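You operate a simulated robot arm through the tools that you are given. There is no shell and no other tool.

You are at the controls of a simulated robot arm. One attempt, no reset.

JOB
Swap the mounted plug for the other white plug and run one cycle.
Fine: the old plug goes in the red tray; clamp the new one and shut the guard before the run. Where these are worked on the way, their far stop is far enough and under half their travel is too little: red clamp.

It is judged by the outcome, as a careful person would: the job done as asked, and still so three seconds after it is handed in. It fails if anything else is knocked over, pushed out of place, dropped, spilled or broken.

ROBOT AND FRAMES
A 6-joint arm with a fingered hand, fixed in place. Base frame: the origin is at the foot of the arm, x ahead of it, y to its left, z up. Lengths are in mm, angles in degrees, forces in N, time in s.
With the tool pointing down near the work surface it reaches from about 480 to 940 mm from the base axis. Its first joint turns from -166.0 to 166.0 degrees. Payload 5 kg.
The TCP is the grasp point between the finger pads, 43 mm short of the fingertips. In the tool frame z runs along the fingers and y along their closing line. Largest opening 144 mm; the body of the gripper starts 50 mm behind the TCP. The gripper is a hand of 5 fingers: y runs from the thumb to the fingers, the wrist lies at [-21, -133, -233] in the tool frame, and closing takes about 1.5 s.
Orientation is that of the tool frame in the base frame, as a unit quaternion [x, y, z, w]. With the fingers straight down and the wrist toward the robot, the tool's x, y and z point along [0, 1, 0], [1, 0, 0] and [0, 0, -1] of the base frame.

CONTROLS
- The arm moves only by the tool step_arm. Its arguments are lists of equal length, an entry for each row: "dr": the turn, a rotation vector about the tool's x, y, z in degrees, a list of three; "dp": the shift along the tool's x, y, z in mm, a list of three; "claw": the opening, from 0 (shut) to 1 (fully open). In form: {"dr": [[rx, ry, rz], ...], "dp": [[tx, ty, tz], ...], "claw": [claw, ...]}. A call has 1 to 20 rows; each row is the pose to reach, as a shift and turn from the pose commanded when the call began, along the tool's axes at that moment. Rows are played at 5 a second. More than 50 mm and 8.6 degrees between two rows, or a gripper value outside its range, and nothing of the call is played. A pose out of reach is approached as far as the arm can. The call stops where the force on the tool passes 80 N (or 10 N more than at its start, if that is more) or the arm is blocked; 0.2 s more then pass. The fingers move at their own pace (about 72 mm/s each) and stop on an object; they squeeze with about 25 N. The grip force told is the motor's: it shows also when the fingers shut on nothing. Time passes only in rows, and 0.2 s behind the last, so rows that repeat a pose let the fingers close. The reply holds the time, the measured pose of the TCP, the force on the tool along the base axes, the opening and the grip force, in the units named above and with some noise, with the torque about the TCP (base axes, N m) and any sound that the robot's microphone picked up, and new pictures: "show" is both (left out), scene, wrist or none.
- Cameras (640 x 400 px; columns grow to the right, rows downward): "scene" is fixed at [219.5, 499.6, 1475.2]; the picture's right is [-0.96, -0.27, 0.00], its down [-0.13, 0.45, -0.88] and it looks along [0.24, -0.85, -0.47] (base axes); focal length 371 px, centre (320, 200). "wrist" rides on the gripper at [86, -109, -168] in the tool frame; the picture's right is [-0.80, 0.28, -0.53], its down [-0.54, -0.73, 0.42] and it looks along [-0.27, 0.63, 0.73] (tool axes); focal length 275 px, centre (320, 200). There is no depth. A picture from a camera that has moved, and an enlarged one, comes with that camera's place and axes in the base frame and with its lens.
- lift_body(by): slides the trunk up (or, below 0, down) by that many mm; the arm rides with it, the base frame stays. It gives what a move gives, with no picture.
- grasp_type(shape): the hand has 5 fingers and takes this shape, open, in about a second: jaw (thumb against the fingers, like two jaws); tri (thumb and two fingers); tip (a fingertip pinch); poke (one finger out to press); point (the index stretched); flat (the hand flat); cup (the hand cupped); fist (a fist). The gripper value then closes the fingers along that shape, each until it touches; the sizes above hold for jaw. It gives what a move gives, with no picture.
- enlarge(camera, box): a new picture of the part [left, top, right, bottom] of that camera's present view, enlarged. It takes no simulated time.
- hand_in(): hands the job in; it is judged then, once.

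Nothing tells you positions but the pictures and the camera data. Unless the task says otherwise, let go and move clear before handing in.

The tools are called after "Request:" by a JSON object that holds its "fn" and its "kwargs". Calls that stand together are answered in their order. step_arm: Moves the arm, as the interface text tells. Its arguments: {"type":"object","properties":{"dr":{"type":"array"},"dp":{"type":"array"},"claw":{"type":"array"},"show":{"type":"string","enum":["both","scene","wrist","none"]}},"required":["dr","dp","claw"]} The other tools are called the same way: lift_body (by) slides the trunk up or down; grasp_type (shape) gives the hand a shape; enlarge (camera, box) takes an enlarged picture of a part of a camera's view; hand_in () hands the job in.

At the start:

```text
t: 0.0
position: [197.5, -423.5, 1210.0]
tool_rot: [0.707, 0.707, 0.0, 0.0]
force: [0.4, -0.1, 0.5]
moment: [0.0, 0.02, 0.01]
gripper_width: 143.7
gripper_force: 0.0
shape: jaw
trunk travel left (down, up): [-425.0, 165.0]
```

scene: 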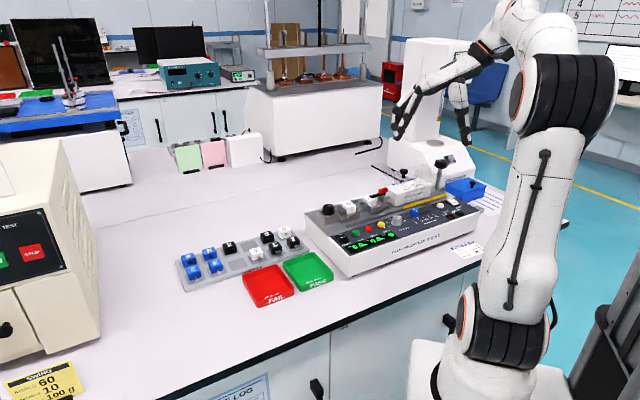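
wrist: 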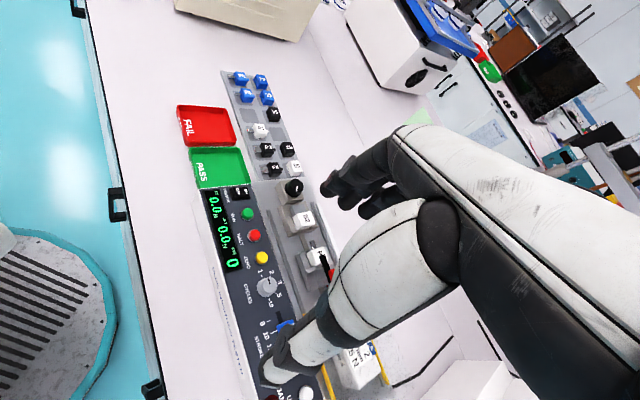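

I see a bench with a tester (control panel, plug mount, red clamp) and a plug rack with a red and green tray to its left in the scene view. I will enlarge the views first to understand the machine.

Request:
{"fn": "enlarge", "kwargs": {"camera": "scene", "box": [290, 160, 490, 285]}}

Request:
{"fn": "enlarge", "kwargs": {"camera": "scene", "box": [170, 215, 340, 320]}}

Request:
{"fn": "enlarge", "kwargs": {"camera": "wrist", "box": [160, 60, 360, 185]}}

Request:
{"fn": "enlarge", "kwargs": {"camera": "wrist", "box": [190, 170, 400, 400]}}

```text
3.20 times, centred on (390, 222) of scene
camera zoom: at [219.5, 499.6, 1475.2], right [-0.96, -0.27, 0.0], down [-0.13, 0.45, -0.88], along [0.24, -0.85, -0.47], focal length 1188 px, centre (96, 128)
```

zoom: 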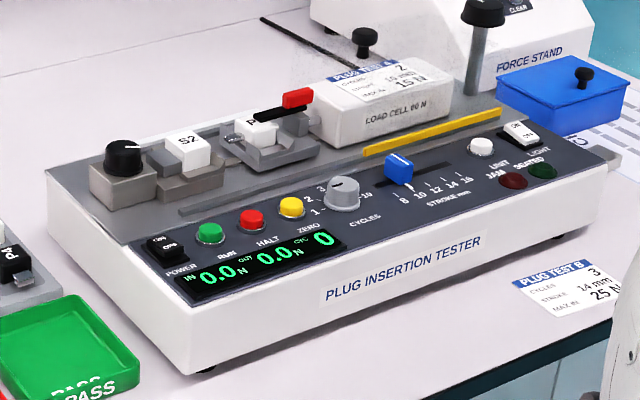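

```text
3.76 times, centred on (255, 268) of scene
camera zoom: at [219.5, 499.6, 1475.2], right [-0.96, -0.27, 0.0], down [-0.13, 0.45, -0.88], along [0.24, -0.85, -0.47], focal length 1398 px, centre (565, -54)
```

zoom: 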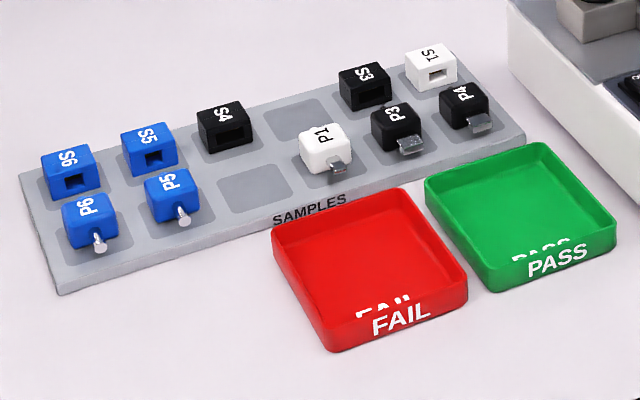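

```text
3.20 times, centred on (260, 122) of wrist
camera zoom: at [90.1, -338.1, 1377.8], right [0.28, -0.8, 0.53], down [-0.73, -0.54, -0.42], along [0.63, -0.27, -0.73], focal length 881 px, centre (512, 448)
```

zoom: 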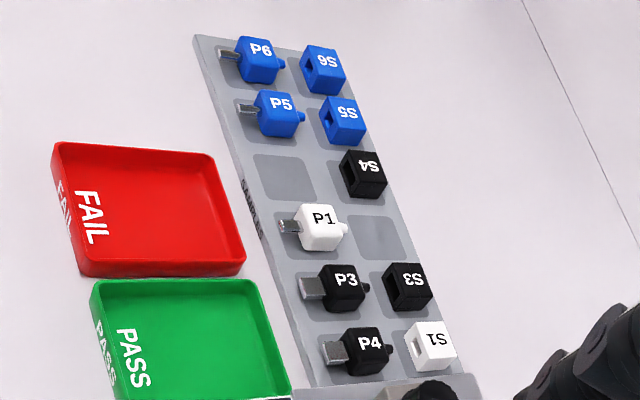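

```text
1.74 times, centred on (295, 285) of wrist
camera zoom: at [90.1, -338.1, 1377.8], right [0.28, -0.8, 0.53], down [-0.73, -0.54, -0.42], along [0.63, -0.27, -0.73], focal length 479 px, centre (364, 52)
```

zoom: 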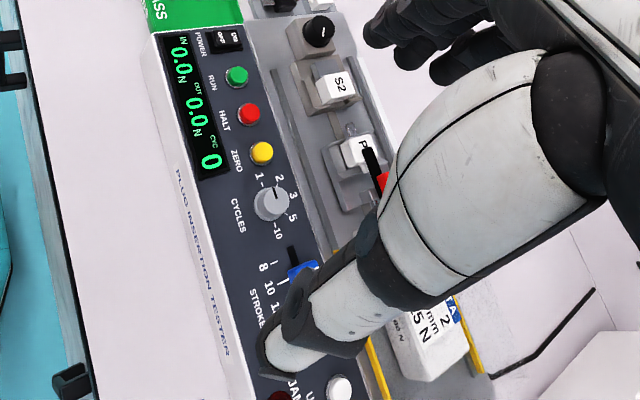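

I see a plug insertion tester with white socket S2 and a white plug mounted next to a red clamp, and a rack with white plug P1 at about (640, -305, 840). I will swing the hand over to get a closer look at the tester, staying high.

Request:
{"fn": "step_arm", "kwargs": {"dr": [[0, 0, 4.6], [0, 0, 9.2], [0, 0, 13.8], [0, 0, 18.4], [0, 0, 23], [0, 0, 27.6], [0, 0, 32.2], [0, 0, 36.9]], "dp": [[-27, -2, 3], [-55, -4, 7], [-82, -6, 11], [-110, -9, 14], [-137, -11, 18], [-165, -13, 22], [-192, -15, 25], [-219, -17, 29]], "claw": [1, 1, 1, 1, 1, 1, 1, 1]}}

```text
t: 1.8
position: [180.4, -646.9, 1181.6]
tool_rot: [0.894, 0.447, 0.0, -0.001]
force: [-0.7, -0.1, 0.5]
moment: [0.0, -0.02, 0.0]
gripper_width: 143.7
gripper_force: 0.2
shape: jaw
trunk travel left (down, up): [-425.0, 165.0]
camera wrist: at [146.0, -514.2, 1349.2], right [-0.25, -0.81, 0.53], down [-0.91, 0.0, -0.42], along [0.34, -0.59, -0.73], focal length 275 px, centre (320, 200)
```

scene: 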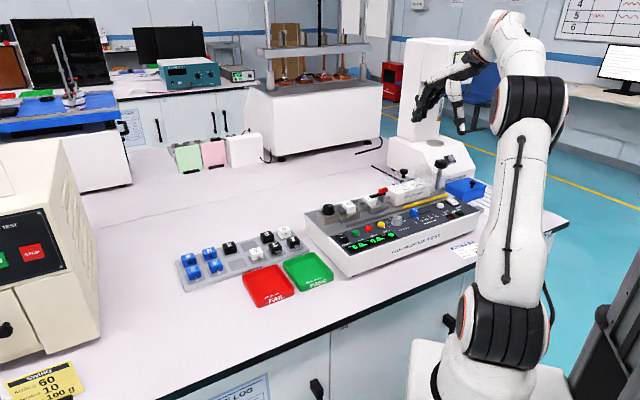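
wrist: 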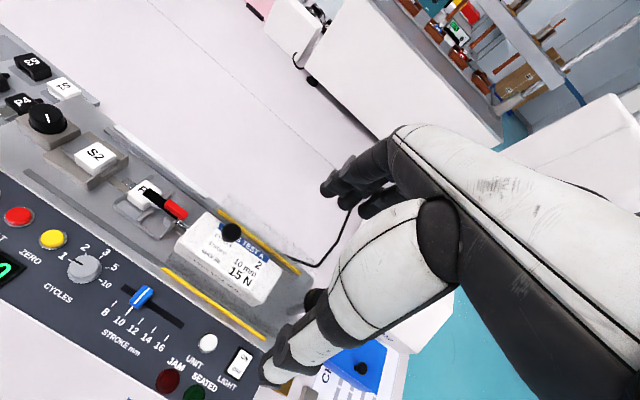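

Now I have a close view of the tester from above; I will enlarge it to understand clamp, guard, knob and switches.

Request:
{"fn": "enlarge", "kwargs": {"camera": "wrist", "box": [80, 130, 240, 230]}}

Request:
{"fn": "enlarge", "kwargs": {"camera": "wrist", "box": [150, 190, 340, 309]}}

Request:
{"fn": "enlarge", "kwargs": {"camera": "wrist", "box": [0, 180, 280, 400]}}

Request:
{"fn": "enlarge", "kwargs": {"camera": "scene", "box": [310, 170, 470, 270]}}

```text
4.00 times, centred on (160, 180) of wrist
camera zoom: at [146.0, -514.2, 1349.2], right [-0.25, -0.81, 0.53], down [-0.91, 0.0, -0.42], along [0.34, -0.59, -0.73], focal length 1101 px, centre (960, 280)
```

zoom: 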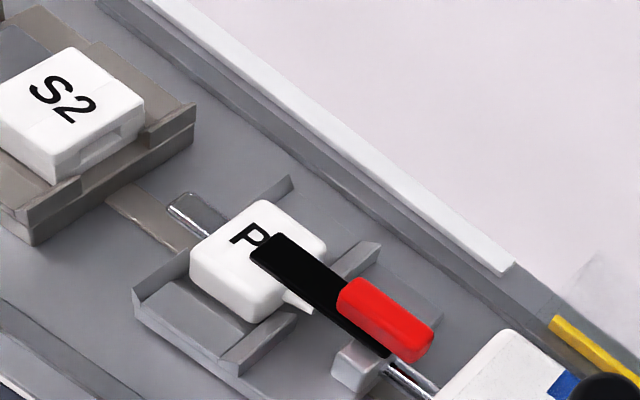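

```text
3.36 times, centred on (245, 250) of wrist
camera zoom: at [146.0, -514.2, 1349.2], right [-0.25, -0.81, 0.53], down [-0.91, 0.0, -0.42], along [0.34, -0.59, -0.73], focal length 925 px, centre (572, 34)
```

zoom: 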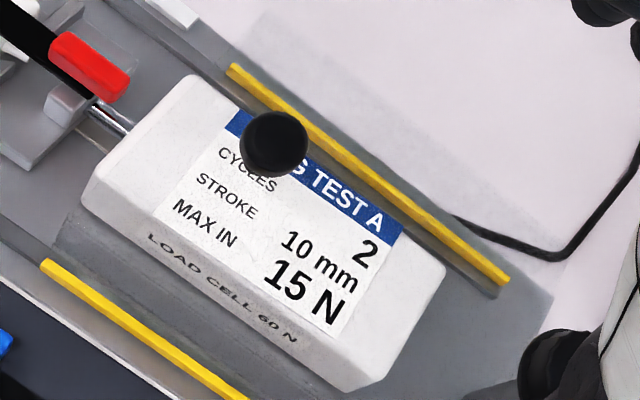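

```text
1.82 times, centred on (140, 290) of wrist
camera zoom: at [146.0, -514.2, 1349.2], right [-0.25, -0.81, 0.53], down [-0.91, 0.0, -0.42], along [0.34, -0.59, -0.73], focal length 500 px, centre (647, 36)
```

zoom: 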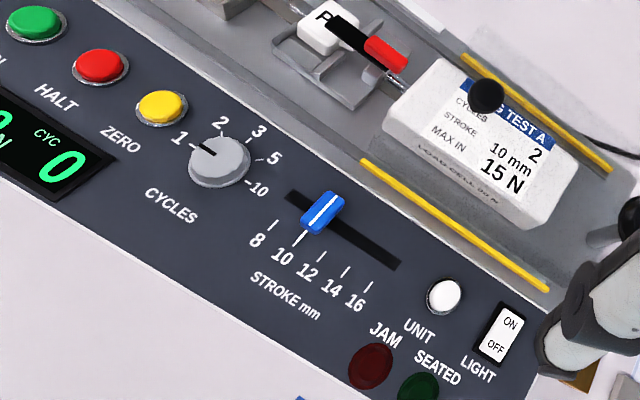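

```text
4.00 times, centred on (390, 220) of scene
camera zoom: at [219.5, 499.6, 1475.2], right [-0.96, -0.27, 0.0], down [-0.13, 0.45, -0.88], along [0.24, -0.85, -0.47], focal length 1486 px, centre (40, 120)
```

zoom: 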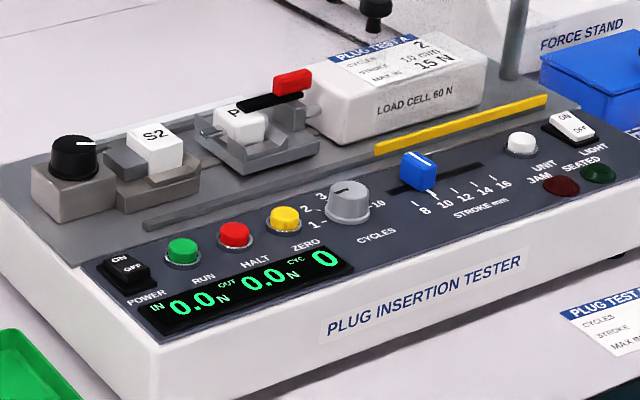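

The transparent guard (yellow bottom edges, black knob on top at about z 1000) is slid open over the load cell and slides toward S2 in slots; the tester's long axis lies at 45 degrees. The CYCLES knob seems to point at 1. I'll move for a closer view of the clamp.

Request:
{"fn": "step_arm", "kwargs": {"dr": [[0, 0, 3], [0, 0, 6], [0, 0, 8.13]], "dp": [[-20, -20, 30], [-40, -40, 60], [-53.4, -51.2, 91.6]], "claw": [1, 1, 1], "show": "wrist"}}

```text
t: 2.6
position: [108.2, -655.2, 1088.3]
tool_rot: [0.924, 0.382, 0.0, -0.001]
force: [0.5, -0.2, 1.0]
moment: [0.02, 0.02, 0.0]
gripper_width: 143.7
gripper_force: 0.0
shape: jaw
trunk travel left (down, up): [-425.0, 165.0]
camera wrist: at [92.5, -519.2, 1257.1], right [-0.36, -0.76, 0.53], down [-0.9, 0.13, -0.42], along [0.25, -0.63, -0.73], focal length 275 px, centre (320, 200)
```

wrist: 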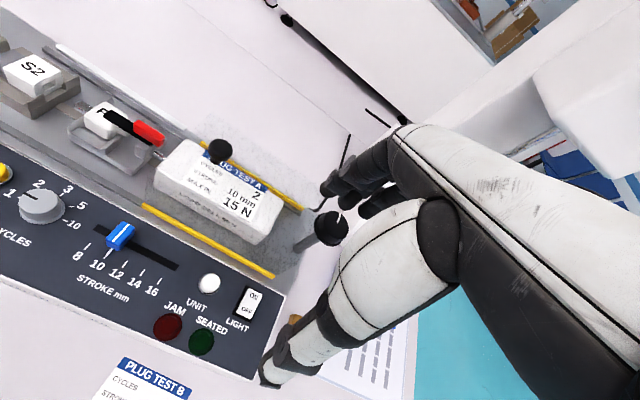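

Request:
{"fn": "enlarge", "kwargs": {"camera": "wrist", "box": [60, 80, 200, 180]}}

Request:
{"fn": "enlarge", "kwargs": {"camera": "wrist", "box": [130, 100, 370, 290]}}

Request:
{"fn": "enlarge", "kwargs": {"camera": "wrist", "box": [0, 140, 130, 240]}}

```text
4.00 times, centred on (130, 130) of wrist
camera zoom: at [92.5, -519.2, 1257.1], right [-0.36, -0.76, 0.53], down [-0.9, 0.13, -0.42], along [0.25, -0.63, -0.73], focal length 1101 px, centre (1080, 480)
```

zoom: 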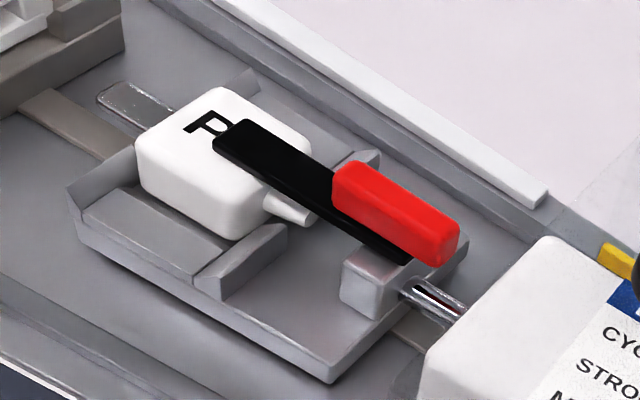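

```text
2.11 times, centred on (250, 195) of wrist
camera zoom: at [92.5, -519.2, 1257.1], right [-0.36, -0.76, 0.53], down [-0.9, 0.13, -0.42], along [0.25, -0.63, -0.73], focal length 580 px, centre (467, 210)
```

zoom: 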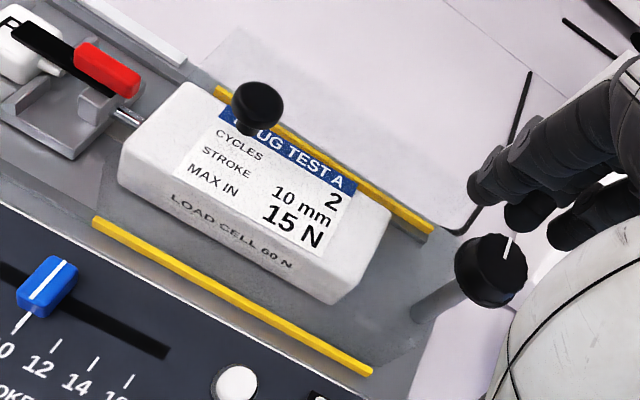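

```text
4.00 times, centred on (65, 190) of wrist
camera zoom: at [92.5, -519.2, 1257.1], right [-0.36, -0.76, 0.53], down [-0.9, 0.13, -0.42], along [0.25, -0.63, -0.73], focal length 1101 px, centre (1340, 240)
```

zoom: 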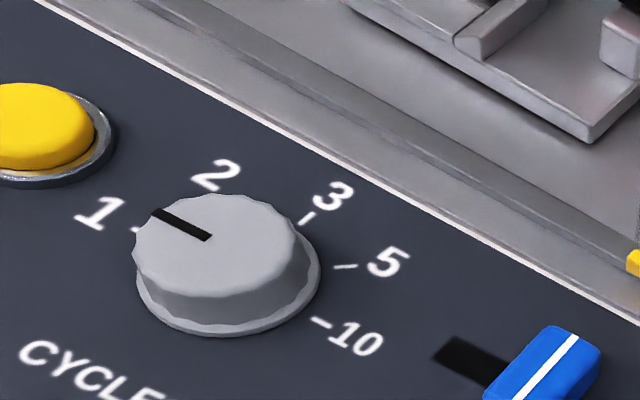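

Request:
{"fn": "enlarge", "kwargs": {"camera": "scene", "box": [350, 178, 398, 208]}}

Request:
{"fn": "enlarge", "kwargs": {"camera": "wrist", "box": [80, 95, 176, 155]}}

```text
13.33 times, centred on (374, 193) of scene
camera zoom: at [219.5, 499.6, 1475.2], right [-0.96, -0.27, 0.0], down [-0.13, 0.45, -0.88], along [0.24, -0.85, -0.47], focal length 4952 px, centre (-400, 293)
```

zoom: 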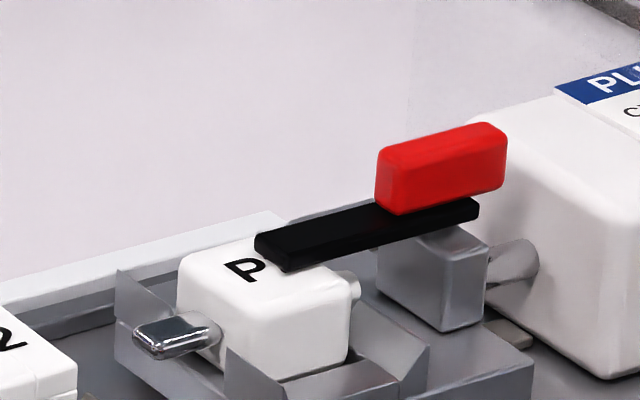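

```text
6.67 times, centred on (128, 125) of wrist
camera zoom: at [92.5, -519.2, 1257.1], right [-0.36, -0.76, 0.53], down [-0.9, 0.13, -0.42], along [0.25, -0.63, -0.73], focal length 1835 px, centre (1600, 700)
```

zoom: 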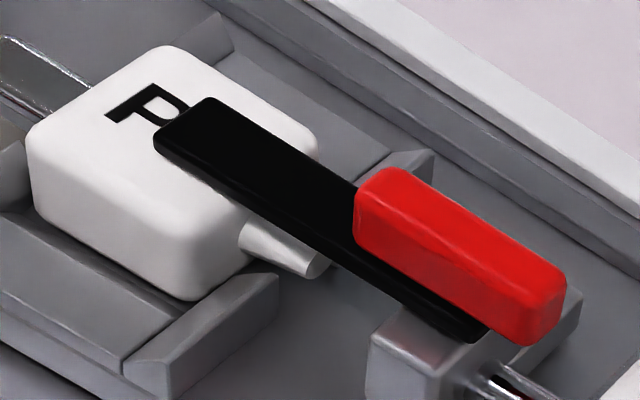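

The clamp is a black bar lying over the plug and resting on a post, with a red grip above the post; it probably swings. I'll look at the hand shapes in free space before working on it.

Request:
{"fn": "grasp_type", "kwargs": {"shape": "tip"}}

Request:
{"fn": "enlarge", "kwargs": {"camera": "wrist", "box": [240, 100, 560, 300]}}

Request:
{"fn": "enlarge", "kwargs": {"camera": "scene", "box": [380, 20, 540, 140]}}

```text
t: 3.5
position: [108.4, -655.6, 1089.7]
tool_rot: [0.924, 0.383, 0.0, 0.0]
force: [0.8, -0.8, 1.2]
moment: [-0.01, 0.03, -0.02]
gripper_width: 143.9
gripper_force: 0.0
shape: tip
trunk travel left (down, up): [-425.0, 165.0]
```

```text
2.00 times, centred on (400, 200) of wrist
camera zoom: at [92.6, -519.1, 1257.4], right [-0.36, -0.76, 0.53], down [-0.9, 0.13, -0.42], along [0.25, -0.63, -0.73], focal length 551 px, centre (160, 200)
```

zoom: 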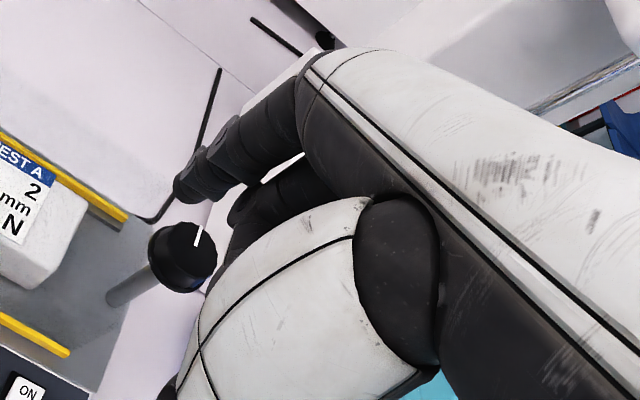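

```text
3.33 times, centred on (460, 80) of scene
camera zoom: at [219.5, 499.6, 1475.2], right [-0.96, -0.27, 0.0], down [-0.13, 0.45, -0.88], along [0.24, -0.85, -0.47], focal length 1238 px, centre (-147, 600)
```

zoom: 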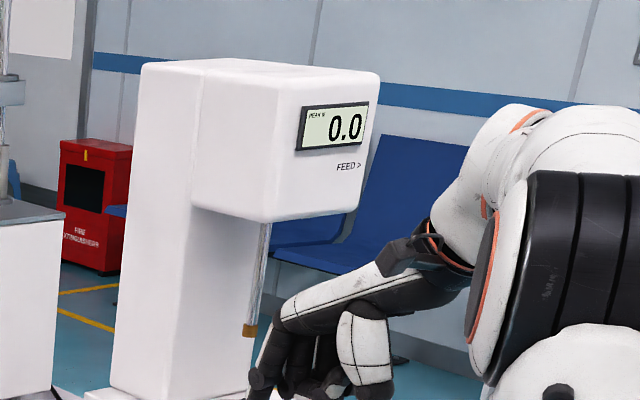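

Request:
{"fn": "enlarge", "kwargs": {"camera": "scene", "box": [420, 80, 532, 150]}}

Request:
{"fn": "enlarge", "kwargs": {"camera": "wrist", "box": [240, 150, 400, 400]}}

```text
5.71 times, centred on (476, 115) of scene
camera zoom: at [219.5, 499.6, 1475.2], right [-0.96, -0.27, 0.0], down [-0.13, 0.45, -0.88], along [0.24, -0.85, -0.47], focal length 2122 px, centre (-571, 686)
```

zoom: 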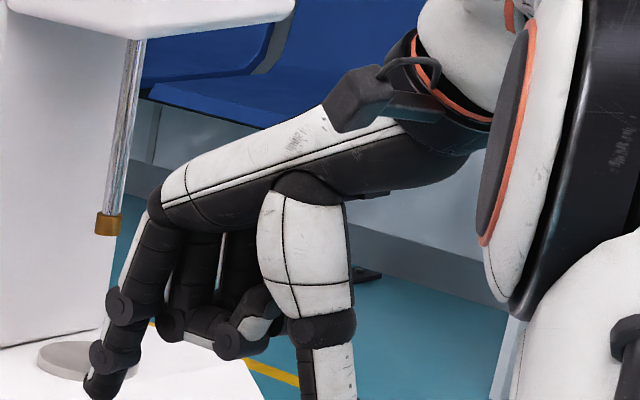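

```text
1.60 times, centred on (320, 275) of wrist
camera zoom: at [92.6, -519.1, 1257.4], right [-0.36, -0.76, 0.53], down [-0.9, 0.13, -0.42], along [0.25, -0.63, -0.73], focal length 440 px, centre (320, 80)
```

zoom: 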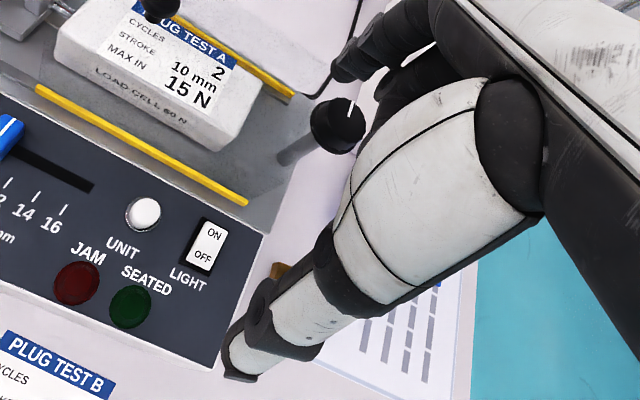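

Request:
{"fn": "step_arm", "kwargs": {"dr": [[0, 0, 0], [0, 0, 0], [0, 0, 0], [0, 0, 0], [0, 0, 0], [0, 0, 0], [0, 0, 0]], "dp": [[0, 0, 0], [0, 0, 0], [0, 0, 0], [0, 0, 0], [0, 0, 0], [0, 0, 0], [0, 0, 0]], "claw": [0.3, 0.3, 0.3, 0.3, 0.3, 0.3, 0.3]}}

Request:
{"fn": "enlarge", "kwargs": {"camera": "wrist", "box": [240, 150, 400, 400]}}

Request:
{"fn": "enlarge", "kwargs": {"camera": "scene", "box": [420, 80, 532, 150]}}

```text
t: 5.1
position: [108.2, -655.7, 1088.8]
tool_rot: [0.924, 0.383, 0.0, 0.001]
force: [-0.2, 0.7, -0.2]
moment: [0.0, 0.01, 0.02]
gripper_width: 43.9
gripper_force: 0.1
shape: tip
trunk travel left (down, up): [-425.0, 165.0]
camera wrist: at [92.6, -519.2, 1257.2], right [-0.36, -0.76, 0.53], down [-0.9, 0.13, -0.42], along [0.25, -0.63, -0.73], focal length 275 px, centre (320, 200)
```

scene: 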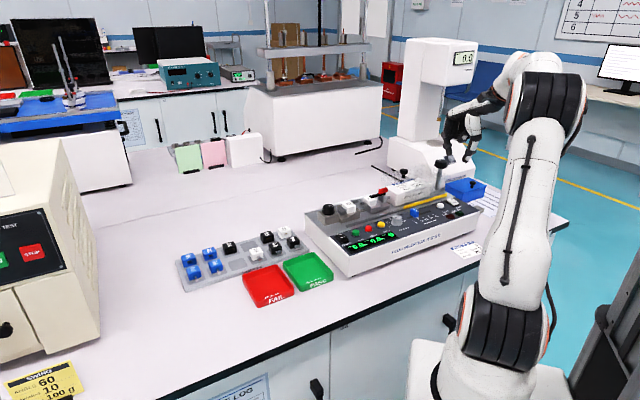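
wrist: 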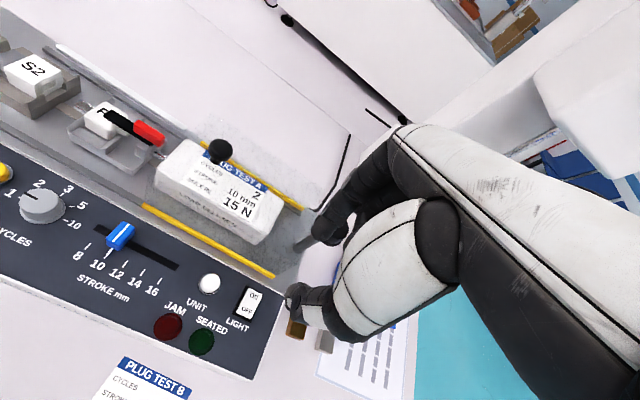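

```text
1.60 times, centred on (320, 275) of wrist
camera zoom: at [92.6, -519.2, 1257.2], right [-0.36, -0.76, 0.53], down [-0.9, 0.13, -0.42], along [0.25, -0.63, -0.73], focal length 440 px, centre (320, 80)
```

zoom: 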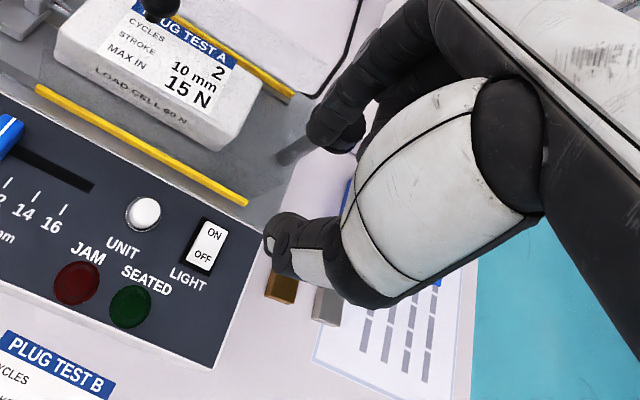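

```text
5.71 times, centred on (476, 115) of scene
camera zoom: at [219.5, 499.6, 1475.2], right [-0.96, -0.27, 0.0], down [-0.13, 0.45, -0.88], along [0.24, -0.85, -0.47], focal length 2122 px, centre (-571, 686)
```

zoom: 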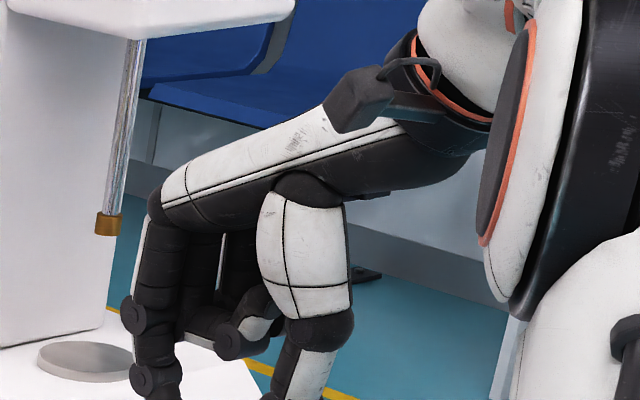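

Request:
{"fn": "grasp_type", "kwargs": {"shape": "poke"}}

Request:
{"fn": "enlarge", "kwargs": {"camera": "wrist", "box": [240, 150, 400, 400]}}

Request:
{"fn": "enlarge", "kwargs": {"camera": "scene", "box": [410, 80, 538, 160]}}

```text
t: 6.0
position: [107.0, -654.4, 1090.0]
tool_rot: [0.924, 0.382, 0.0, 0.0]
force: [0.7, 0.1, 0.1]
moment: [-0.02, 0.01, 0.02]
gripper_width: 0.0
gripper_force: 0.0
shape: poke
trunk travel left (down, up): [-425.0, 165.0]
```

```text
1.60 times, centred on (320, 275) of wrist
camera zoom: at [92.5, -519.2, 1257.2], right [-0.36, -0.76, 0.53], down [-0.9, 0.13, -0.42], along [0.25, -0.63, -0.73], focal length 440 px, centre (320, 80)
```

zoom: 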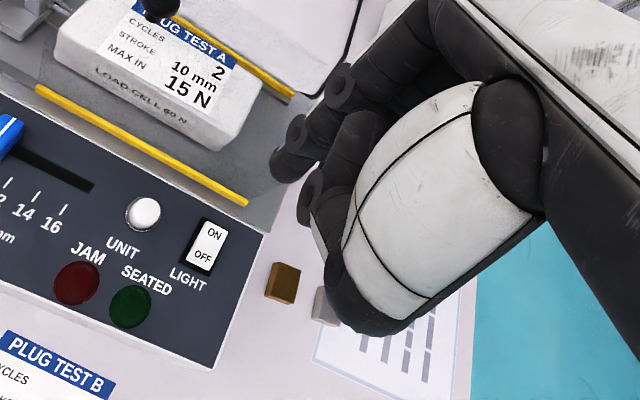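

```text
5.00 times, centred on (474, 120) of scene
camera zoom: at [219.5, 499.6, 1475.2], right [-0.96, -0.27, 0.0], down [-0.13, 0.45, -0.88], along [0.24, -0.85, -0.47], focal length 1857 px, centre (-450, 600)
```

zoom: 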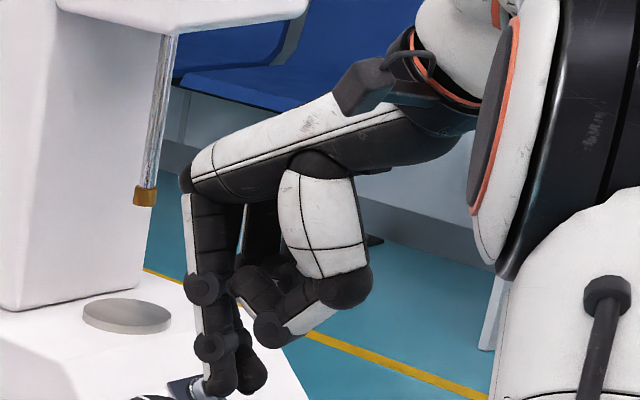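

Poke shape puts the index out near the tool axis, but a pinch seems best. I'll go back to the tip pinch and move above the clamp, with the hand tilted to keep the curled fingers away from the guard and load cell.

Request:
{"fn": "grasp_type", "kwargs": {"shape": "tip"}}

Request:
{"fn": "step_arm", "kwargs": {"dr": [[0, -2, 0], [0, -5, 0], [0, -8, 0], [0, -12, 0], [0, -16, 0], [0, -20, 0], [0, -20, 0]], "dp": [[30, 11, -10], [70, 26, -10], [110, 41, -10], [150, 56, -10], [195, 73, -10], [240, 90, -10], [247, 92, 10]], "claw": [0.3, 0.3, 0.3, 0.3, 0.3, 0.3, 0.3]}}

```text
t: 6.9
position: [108.0, -655.8, 1088.8]
tool_rot: [0.924, 0.383, 0.0, 0.0]
force: [-0.3, 0.5, 0.6]
moment: [-0.01, -0.02, -0.02]
gripper_width: 143.7
gripper_force: 0.0
shape: tip
trunk travel left (down, up): [-425.0, 165.0]
```

```text
t: 8.5
position: [346.9, -546.0, 1078.5]
tool_rot: [0.909, 0.377, -0.162, 0.067]
force: [0.4, 0.8, 0.3]
moment: [-0.01, 0.03, -0.01]
gripper_width: 44.2
gripper_force: 0.0
shape: tip
trunk travel left (down, up): [-425.0, 165.0]
camera wrist: at [368.4, -372.8, 1206.8], right [-0.2, -0.6, 0.78], down [-0.98, 0.05, -0.21], along [0.09, -0.8, -0.6], focal length 275 px, centre (320, 200)
```

scene: 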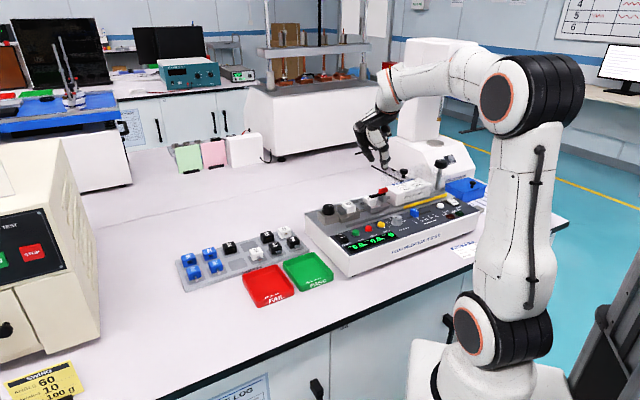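
wrist: 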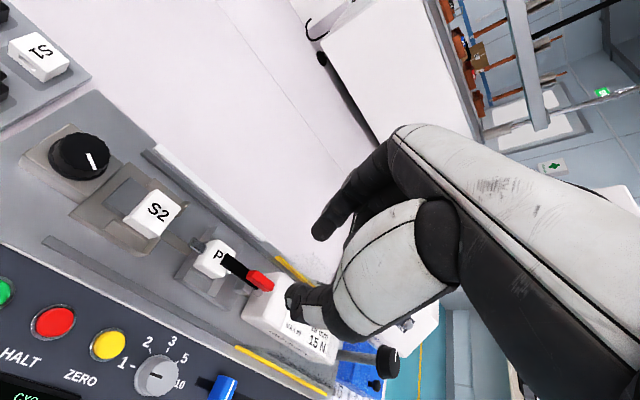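

Request:
{"fn": "enlarge", "kwargs": {"camera": "wrist", "box": [120, 160, 360, 340]}}

Request:
{"fn": "enlarge", "kwargs": {"camera": "wrist", "box": [170, 220, 298, 300]}}

Request:
{"fn": "enlarge", "kwargs": {"camera": "scene", "box": [330, 100, 458, 210]}}

```text
2.22 times, centred on (240, 250) of wrist
camera zoom: at [368.4, -372.8, 1206.8], right [-0.2, -0.6, 0.78], down [-0.98, 0.05, -0.21], along [0.09, -0.8, -0.6], focal length 612 px, centre (498, 89)
```

zoom: 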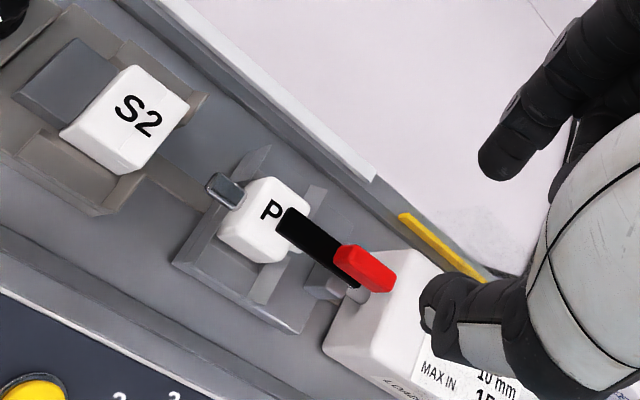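

```text
5.00 times, centred on (234, 260) of wrist
camera zoom: at [368.4, -372.8, 1206.8], right [-0.2, -0.6, 0.78], down [-0.98, 0.05, -0.21], along [0.09, -0.8, -0.6], focal length 1376 px, centre (750, -100)
```

zoom: 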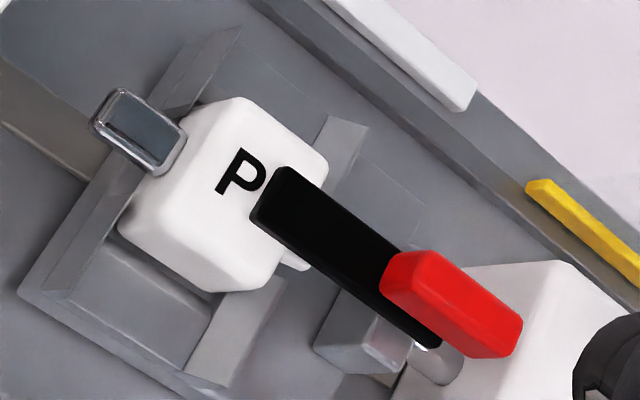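

```text
3.64 times, centred on (394, 155) of scene
camera zoom: at [219.5, 499.6, 1475.2], right [-0.96, -0.27, 0.0], down [-0.13, 0.45, -0.88], along [0.24, -0.85, -0.47], focal length 1350 px, centre (51, 364)
```

zoom: 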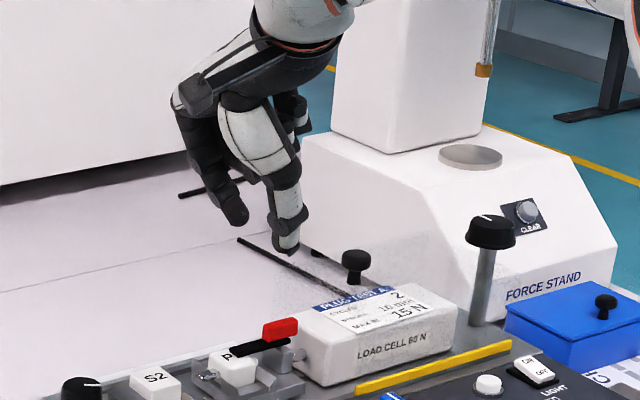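

The bar's centreline is at about v = 637 (tester cross axis), with its post end near u = -190. I'll come down to just above the red grip, with the fingers narrowed, and check alignment.

Request:
{"fn": "step_arm", "kwargs": {"dr": [[0, 0, 0], [0, 0, 0], [0, 0, 0]], "dp": [[4, 2, 25], [8, 4, 48], [11.7, 6.1, 68.6]], "claw": [0.25, 0.25, 0.25]}}

Request:
{"fn": "enlarge", "kwargs": {"camera": "wrist", "box": [190, 190, 382, 310]}}

Request:
{"fn": "enlarge", "kwargs": {"camera": "scene", "box": [335, 120, 431, 210]}}

```text
t: 9.3
position: [343.9, -558.2, 1009.8]
tool_rot: [0.91, 0.376, -0.16, 0.066]
force: [0.0, 0.3, 0.4]
moment: [-0.02, 0.03, 0.0]
gripper_width: 36.8
gripper_force: 0.1
shape: tip
trunk travel left (down, up): [-425.0, 165.0]
camera wrist: at [365.4, -384.8, 1138.6], right [-0.2, -0.6, 0.77], down [-0.98, 0.05, -0.21], along [0.09, -0.8, -0.6], focal length 275 px, centre (320, 200)
```

scene: 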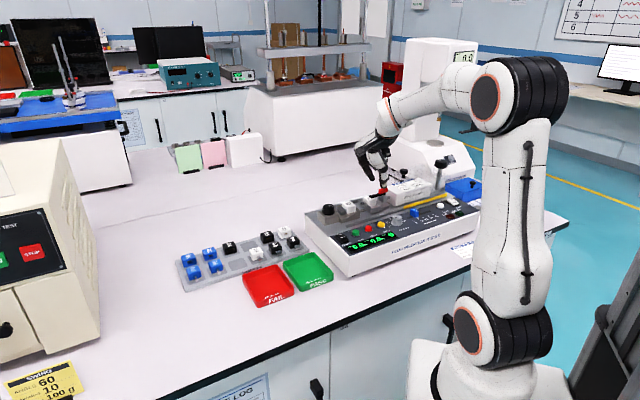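
wrist: 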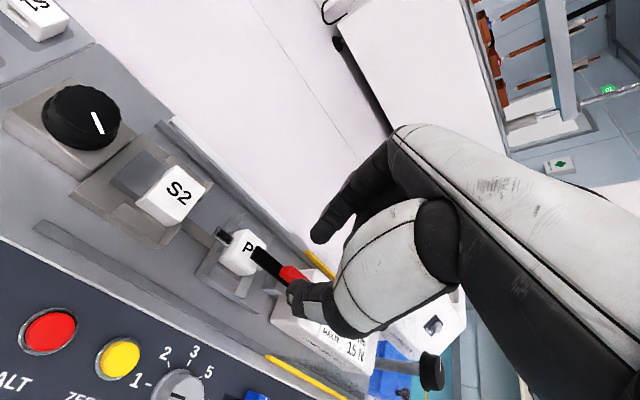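

```text
3.33 times, centred on (286, 250) of wrist
camera zoom: at [365.4, -384.8, 1138.6], right [-0.2, -0.6, 0.77], down [-0.98, 0.05, -0.21], along [0.09, -0.8, -0.6], focal length 918 px, centre (433, 33)
```

zoom: 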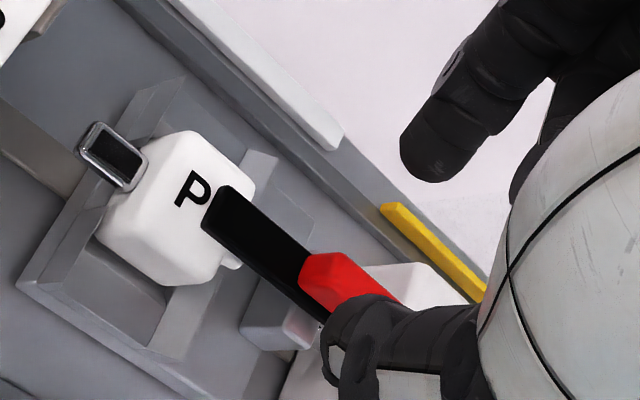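

```text
4.44 times, centred on (383, 165) of scene
camera zoom: at [219.5, 499.6, 1475.2], right [-0.96, -0.27, 0.0], down [-0.13, 0.45, -0.88], along [0.24, -0.85, -0.47], focal length 1651 px, centre (40, 356)
```

zoom: 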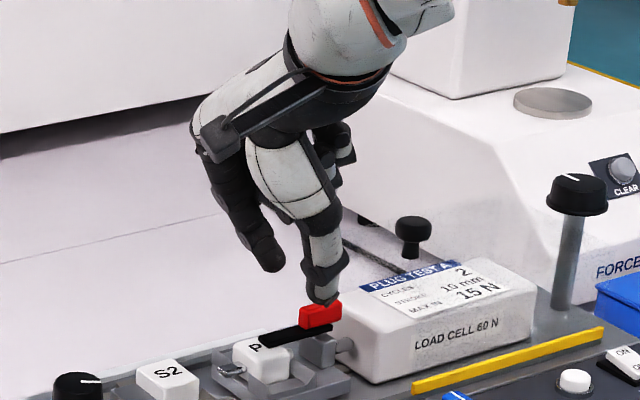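

Request:
{"fn": "step_arm", "kwargs": {"dr": [[0, 0, 0], [0, 0, 0], [0, 0, 0], [0, 0, 0], [0, 0, 0]], "dp": [[-10.3, 0, -28.2], [-10.3, 0, -28.2], [-10.3, 0, -28.2], [-10.3, 0, -28.2], [-10.3, 0, -28.2]], "claw": [0.25, 0.0, 0.0, 0.0, 0.0]}}

Request:
{"fn": "enlarge", "kwargs": {"camera": "wrist", "box": [190, 190, 382, 310]}}

Request:
{"fn": "enlarge", "kwargs": {"camera": "scene", "box": [335, 120, 431, 210]}}

```text
t: 10.5
position: [344.8, -558.2, 1042.2]
tool_rot: [0.91, 0.376, -0.161, 0.067]
force: [0.4, 0.3, -0.3]
moment: [-0.02, 0.01, -0.04]
gripper_width: 0.0
gripper_force: 24.8
shape: tip
trunk travel left (down, up): [-425.0, 165.0]
camera wrist: at [366.4, -384.9, 1169.8], right [-0.2, -0.6, 0.77], down [-0.98, 0.05, -0.21], along [0.09, -0.8, -0.6], focal length 275 px, centre (320, 200)
```

scene: 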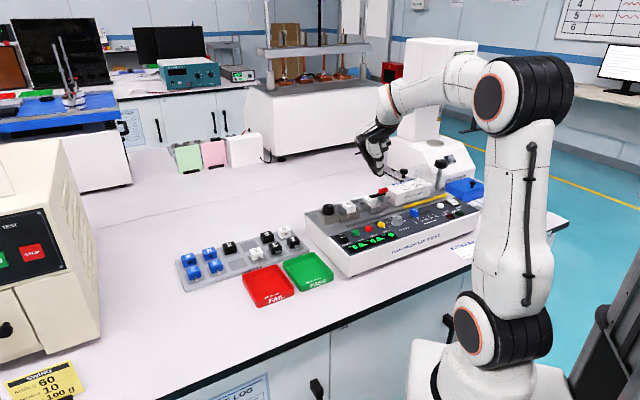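
wrist: 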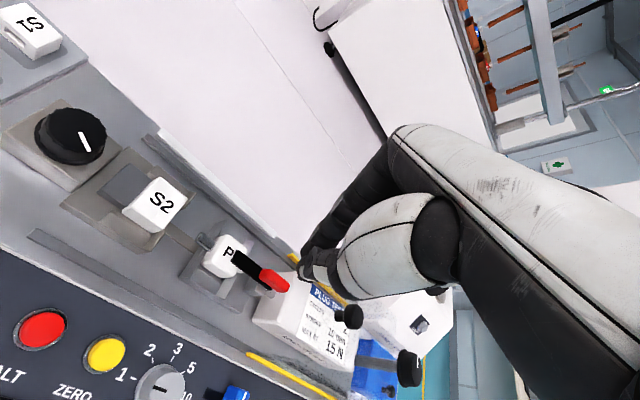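

```text
3.33 times, centred on (286, 250) of wrist
camera zoom: at [366.4, -384.9, 1169.8], right [-0.2, -0.6, 0.77], down [-0.98, 0.05, -0.21], along [0.09, -0.8, -0.6], focal length 918 px, centre (433, 33)
```

zoom: 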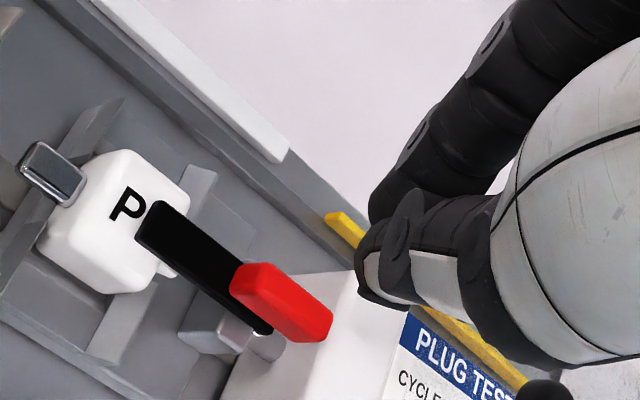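

```text
4.44 times, centred on (383, 165) of scene
camera zoom: at [219.5, 499.6, 1475.2], right [-0.96, -0.27, 0.0], down [-0.13, 0.45, -0.88], along [0.24, -0.85, -0.47], focal length 1651 px, centre (40, 356)
```

zoom: 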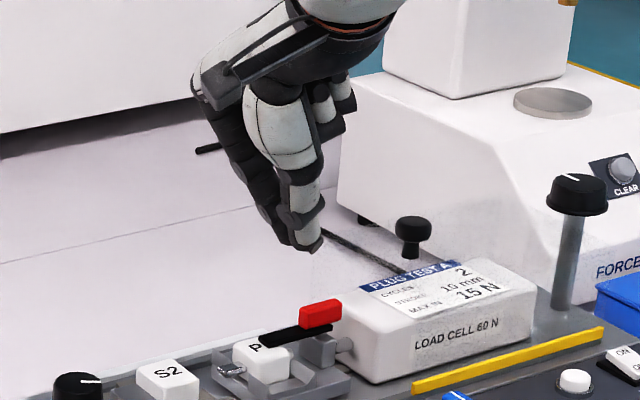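

Request:
{"fn": "grasp_type", "kwargs": {"shape": "tri"}}

Request:
{"fn": "step_arm", "kwargs": {"dr": [[0, 0, 0], [0, 0, 0], [0, 0, 0], [0, 0, 0], [0, 0, 0], [0, 0, 0]], "dp": [[0, 0, 0], [0, 0, 0], [0, 0, 0], [0, 0, 0], [0, 0, 0], [0, 0, 0]], "claw": [0.22, 0.22, 0.22, 0.22, 0.22, 0.22], "show": "none"}}

Request:
{"fn": "enlarge", "kwargs": {"camera": "wrist", "box": [190, 150, 446, 310]}}

Request:
{"fn": "enlarge", "kwargs": {"camera": "scene", "box": [335, 120, 431, 210]}}

Request:
{"fn": "grasp_type", "kwargs": {"shape": "jaw"}}

Request:
{"fn": "step_arm", "kwargs": {"dr": [[0, 0, 0], [0, 0, 0], [0, 0, 0], [0, 0, 0], [0, 0, 0], [0, 0, 0]], "dp": [[0, 0, 0], [0, 0, 0], [0, 0, 0], [0, 0, 0], [0, 0, 0], [0, 0, 0]], "claw": [0.22, 0.22, 0.22, 0.22, 0.22, 0.22], "show": "none"}}

Request:
{"fn": "enlarge", "kwargs": {"camera": "wrist", "box": [190, 150, 446, 310]}}

Request:
{"fn": "enlarge", "kwargs": {"camera": "scene", "box": [335, 120, 431, 210]}}

```text
t: 11.4
position: [344.7, -558.1, 1040.6]
tool_rot: [0.91, 0.376, -0.16, 0.067]
force: [0.3, -0.2, 0.1]
moment: [0.01, -0.03, -0.04]
gripper_width: 143.8
gripper_force: 0.1
shape: tri
trunk travel left (down, up): [-425.0, 165.0]
```

```text
t: 12.8
position: [345.0, -559.4, 1042.3]
tool_rot: [0.91, 0.377, -0.161, 0.066]
force: [-1.1, -0.2, 0.1]
moment: [-0.02, -0.02, -0.01]
gripper_width: 32.0
gripper_force: 0.1
shape: tri
trunk travel left (down, up): [-425.0, 165.0]
```

```text
2.50 times, centred on (318, 230) of wrist
camera zoom: at [366.4, -384.9, 1169.8], right [-0.2, -0.6, 0.77], down [-0.98, 0.05, -0.21], along [0.09, -0.8, -0.6], focal length 688 px, centre (325, 125)
```

zoom: 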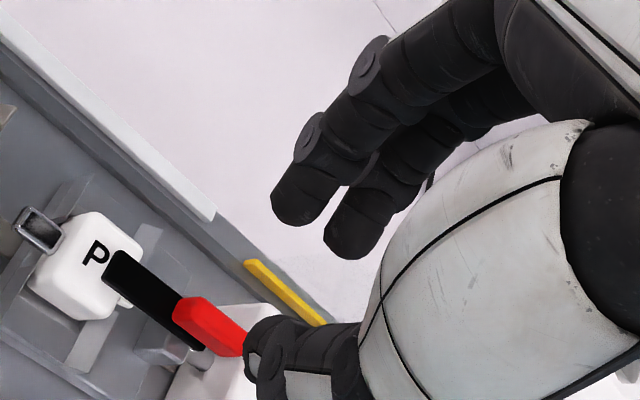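

```text
4.44 times, centred on (383, 165) of scene
camera zoom: at [219.5, 499.6, 1475.2], right [-0.96, -0.27, 0.0], down [-0.13, 0.45, -0.88], along [0.24, -0.85, -0.47], focal length 1651 px, centre (40, 356)
```

zoom: 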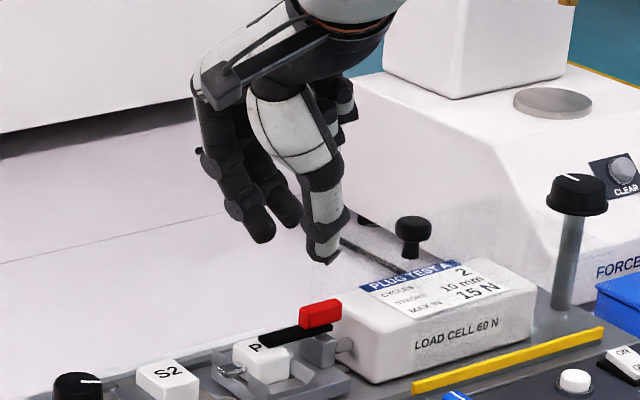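

```text
t: 13.7
position: [343.7, -557.9, 1041.9]
tool_rot: [0.91, 0.377, -0.16, 0.066]
force: [0.6, -0.3, -0.2]
moment: [0.01, 0.0, 0.02]
gripper_width: 143.5
gripper_force: 0.0
shape: jaw
trunk travel left (down, up): [-425.0, 165.0]
```

```text
t: 15.1
position: [343.9, -558.0, 1041.2]
tool_rot: [0.91, 0.376, -0.161, 0.066]
force: [0.2, -0.3, -0.4]
moment: [0.02, 0.02, 0.03]
gripper_width: 32.0
gripper_force: 0.1
shape: jaw
trunk travel left (down, up): [-425.0, 165.0]
```

```text
2.50 times, centred on (318, 230) of wrist
camera zoom: at [366.4, -384.9, 1169.8], right [-0.2, -0.6, 0.77], down [-0.98, 0.05, -0.21], along [0.09, -0.8, -0.6], focal length 688 px, centre (325, 125)
```

zoom: 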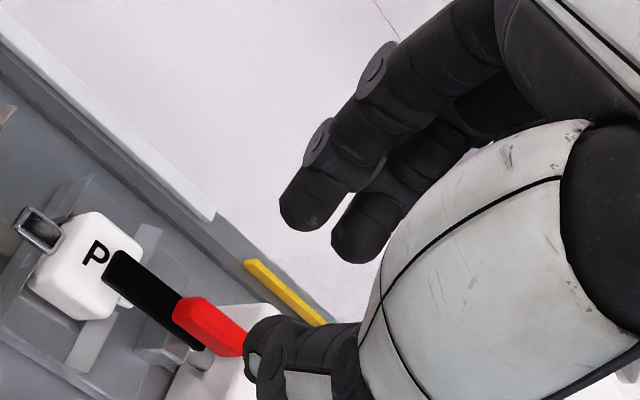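

```text
4.44 times, centred on (383, 165) of scene
camera zoom: at [219.5, 499.6, 1475.2], right [-0.96, -0.27, 0.0], down [-0.13, 0.45, -0.88], along [0.24, -0.85, -0.47], focal length 1651 px, centre (40, 356)
```

zoom: 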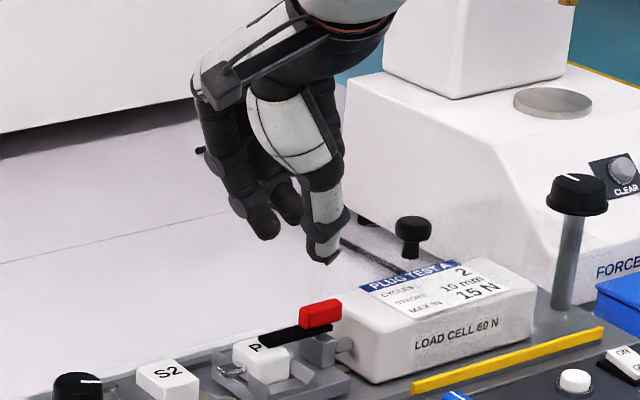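

The finger pads meet along a tilted line, so I'll add a roll about the tool's x axis to level thumb and index, then look at the pinch in the tip shape again.

Request:
{"fn": "grasp_type", "kwargs": {"shape": "tip"}}

Request:
{"fn": "step_arm", "kwargs": {"dr": [[5, 0, 0], [10, 0, 0], [15, 0, 0], [20, 0, 0], [25, 0, 0], [25, 0, 0], [25, 0, 0]], "dp": [[0, 4, 0], [0, 8, 0], [0, 12, 0], [0, 16, 0], [0, 20, 0], [0, 20, 0], [0, 20, 0]], "claw": [0.22, 0.22, 0.22, 0.22, 0.22, 0.22, 0.22]}}

Request:
{"fn": "enlarge", "kwargs": {"camera": "wrist", "box": [190, 150, 446, 310]}}

Request:
{"fn": "enlarge", "kwargs": {"camera": "scene", "box": [335, 120, 431, 210]}}

```text
t: 16.0
position: [343.9, -558.0, 1041.0]
tool_rot: [0.91, 0.377, -0.161, 0.066]
force: [-1.0, 0.0, 0.6]
moment: [-0.04, -0.01, 0.01]
gripper_width: 143.4
gripper_force: 0.2
shape: tip
trunk travel left (down, up): [-425.0, 165.0]
```

```text
t: 17.6
position: [358.5, -572.7, 1039.1]
tool_rot: [0.902, 0.333, -0.239, -0.133]
force: [0.1, 0.3, 0.4]
moment: [-0.02, -0.02, -0.01]
gripper_width: 32.4
gripper_force: 0.0
shape: tip
trunk travel left (down, up): [-425.0, 165.0]
camera wrist: at [444.2, -448.5, 1196.7], right [-0.1, -0.78, 0.61], down [-0.97, 0.21, 0.11], along [-0.22, -0.58, -0.78], focal length 275 px, centre (320, 200)
```

scene: 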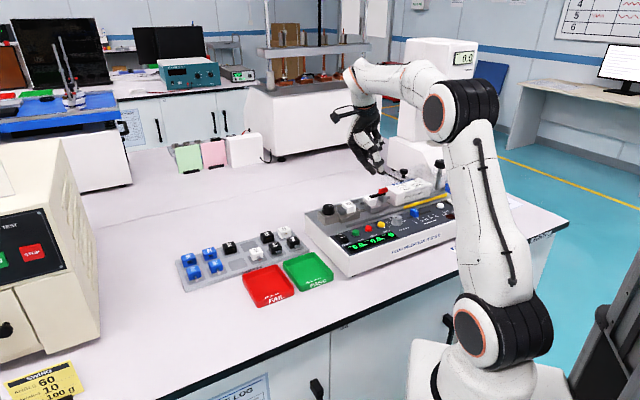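
wrist: 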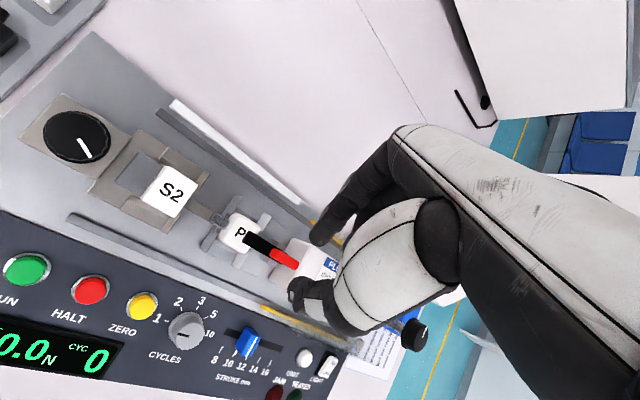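

```text
2.50 times, centred on (318, 230) of wrist
camera zoom: at [444.2, -448.5, 1196.7], right [-0.1, -0.78, 0.61], down [-0.97, 0.21, 0.11], along [-0.22, -0.58, -0.78], focal length 688 px, centre (325, 125)
```

zoom: 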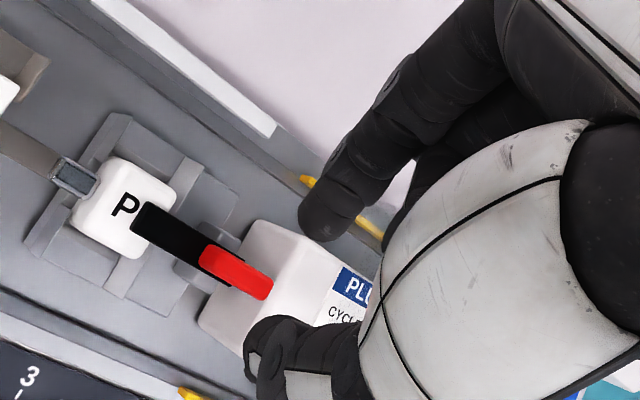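

```text
4.44 times, centred on (383, 165) of scene
camera zoom: at [219.5, 499.6, 1475.2], right [-0.96, -0.27, 0.0], down [-0.13, 0.45, -0.88], along [0.24, -0.85, -0.47], focal length 1651 px, centre (40, 356)
```

zoom: 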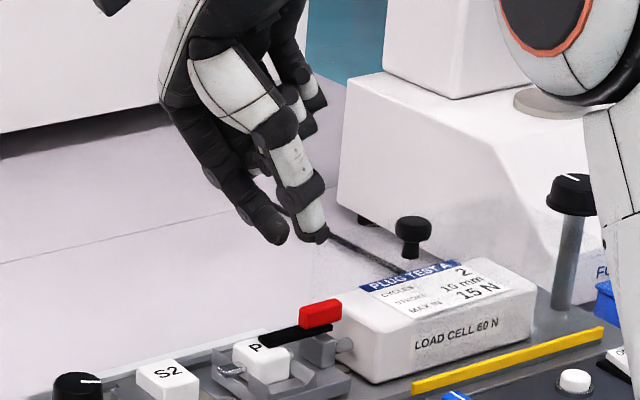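

Request:
{"fn": "step_arm", "kwargs": {"dr": [[-4, 0, 0], [-8, 0, 0], [-12, 0, 0]], "dp": [[3, 0, 10], [6, 0, 20], [8.5, 0, 30.7]], "claw": [0.22, 0.22, 0.22], "show": "none"}}

Request:
{"fn": "enlarge", "kwargs": {"camera": "wrist", "box": [190, 190, 382, 310]}}

Request:
{"fn": "enlarge", "kwargs": {"camera": "scene", "box": [345, 140, 425, 215]}}

```text
t: 18.4
position: [347.9, -563.2, 1012.0]
tool_rot: [0.912, 0.356, -0.202, -0.038]
force: [-0.1, -0.9, -0.6]
moment: [0.05, 0.04, -0.04]
gripper_width: 32.3
gripper_force: 0.0
shape: tip
trunk travel left (down, up): [-425.0, 165.0]
```

```text
3.33 times, centred on (286, 250) of wrist
camera zoom: at [402.5, -414.0, 1159.2], right [-0.14, -0.7, 0.7], down [-0.99, 0.15, -0.05], along [-0.07, -0.7, -0.71], focal length 918 px, centre (433, 33)
```

zoom: 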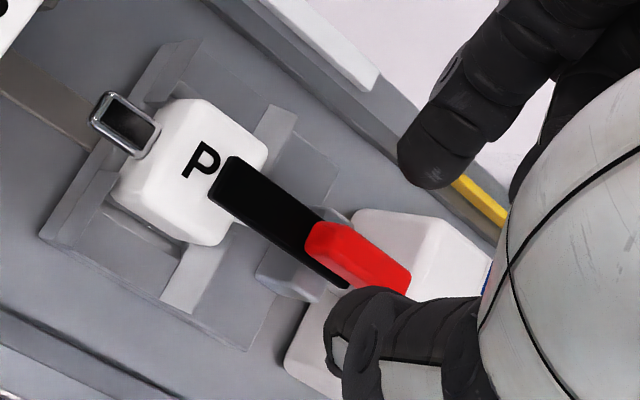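

```text
5.33 times, centred on (385, 178) of scene
camera zoom: at [219.5, 499.6, 1475.2], right [-0.96, -0.27, 0.0], down [-0.13, 0.45, -0.88], along [0.24, -0.85, -0.47], focal length 1981 px, centre (-27, 320)
```

zoom: 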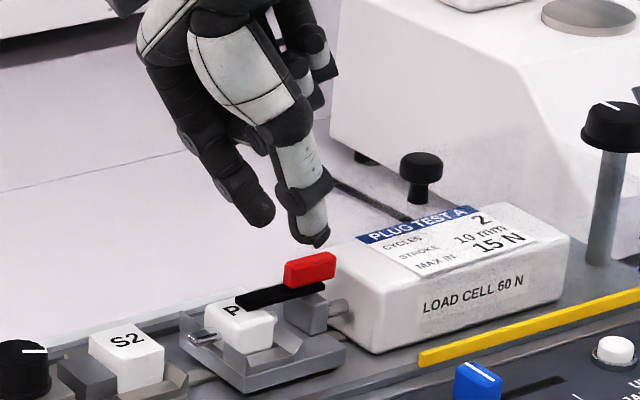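

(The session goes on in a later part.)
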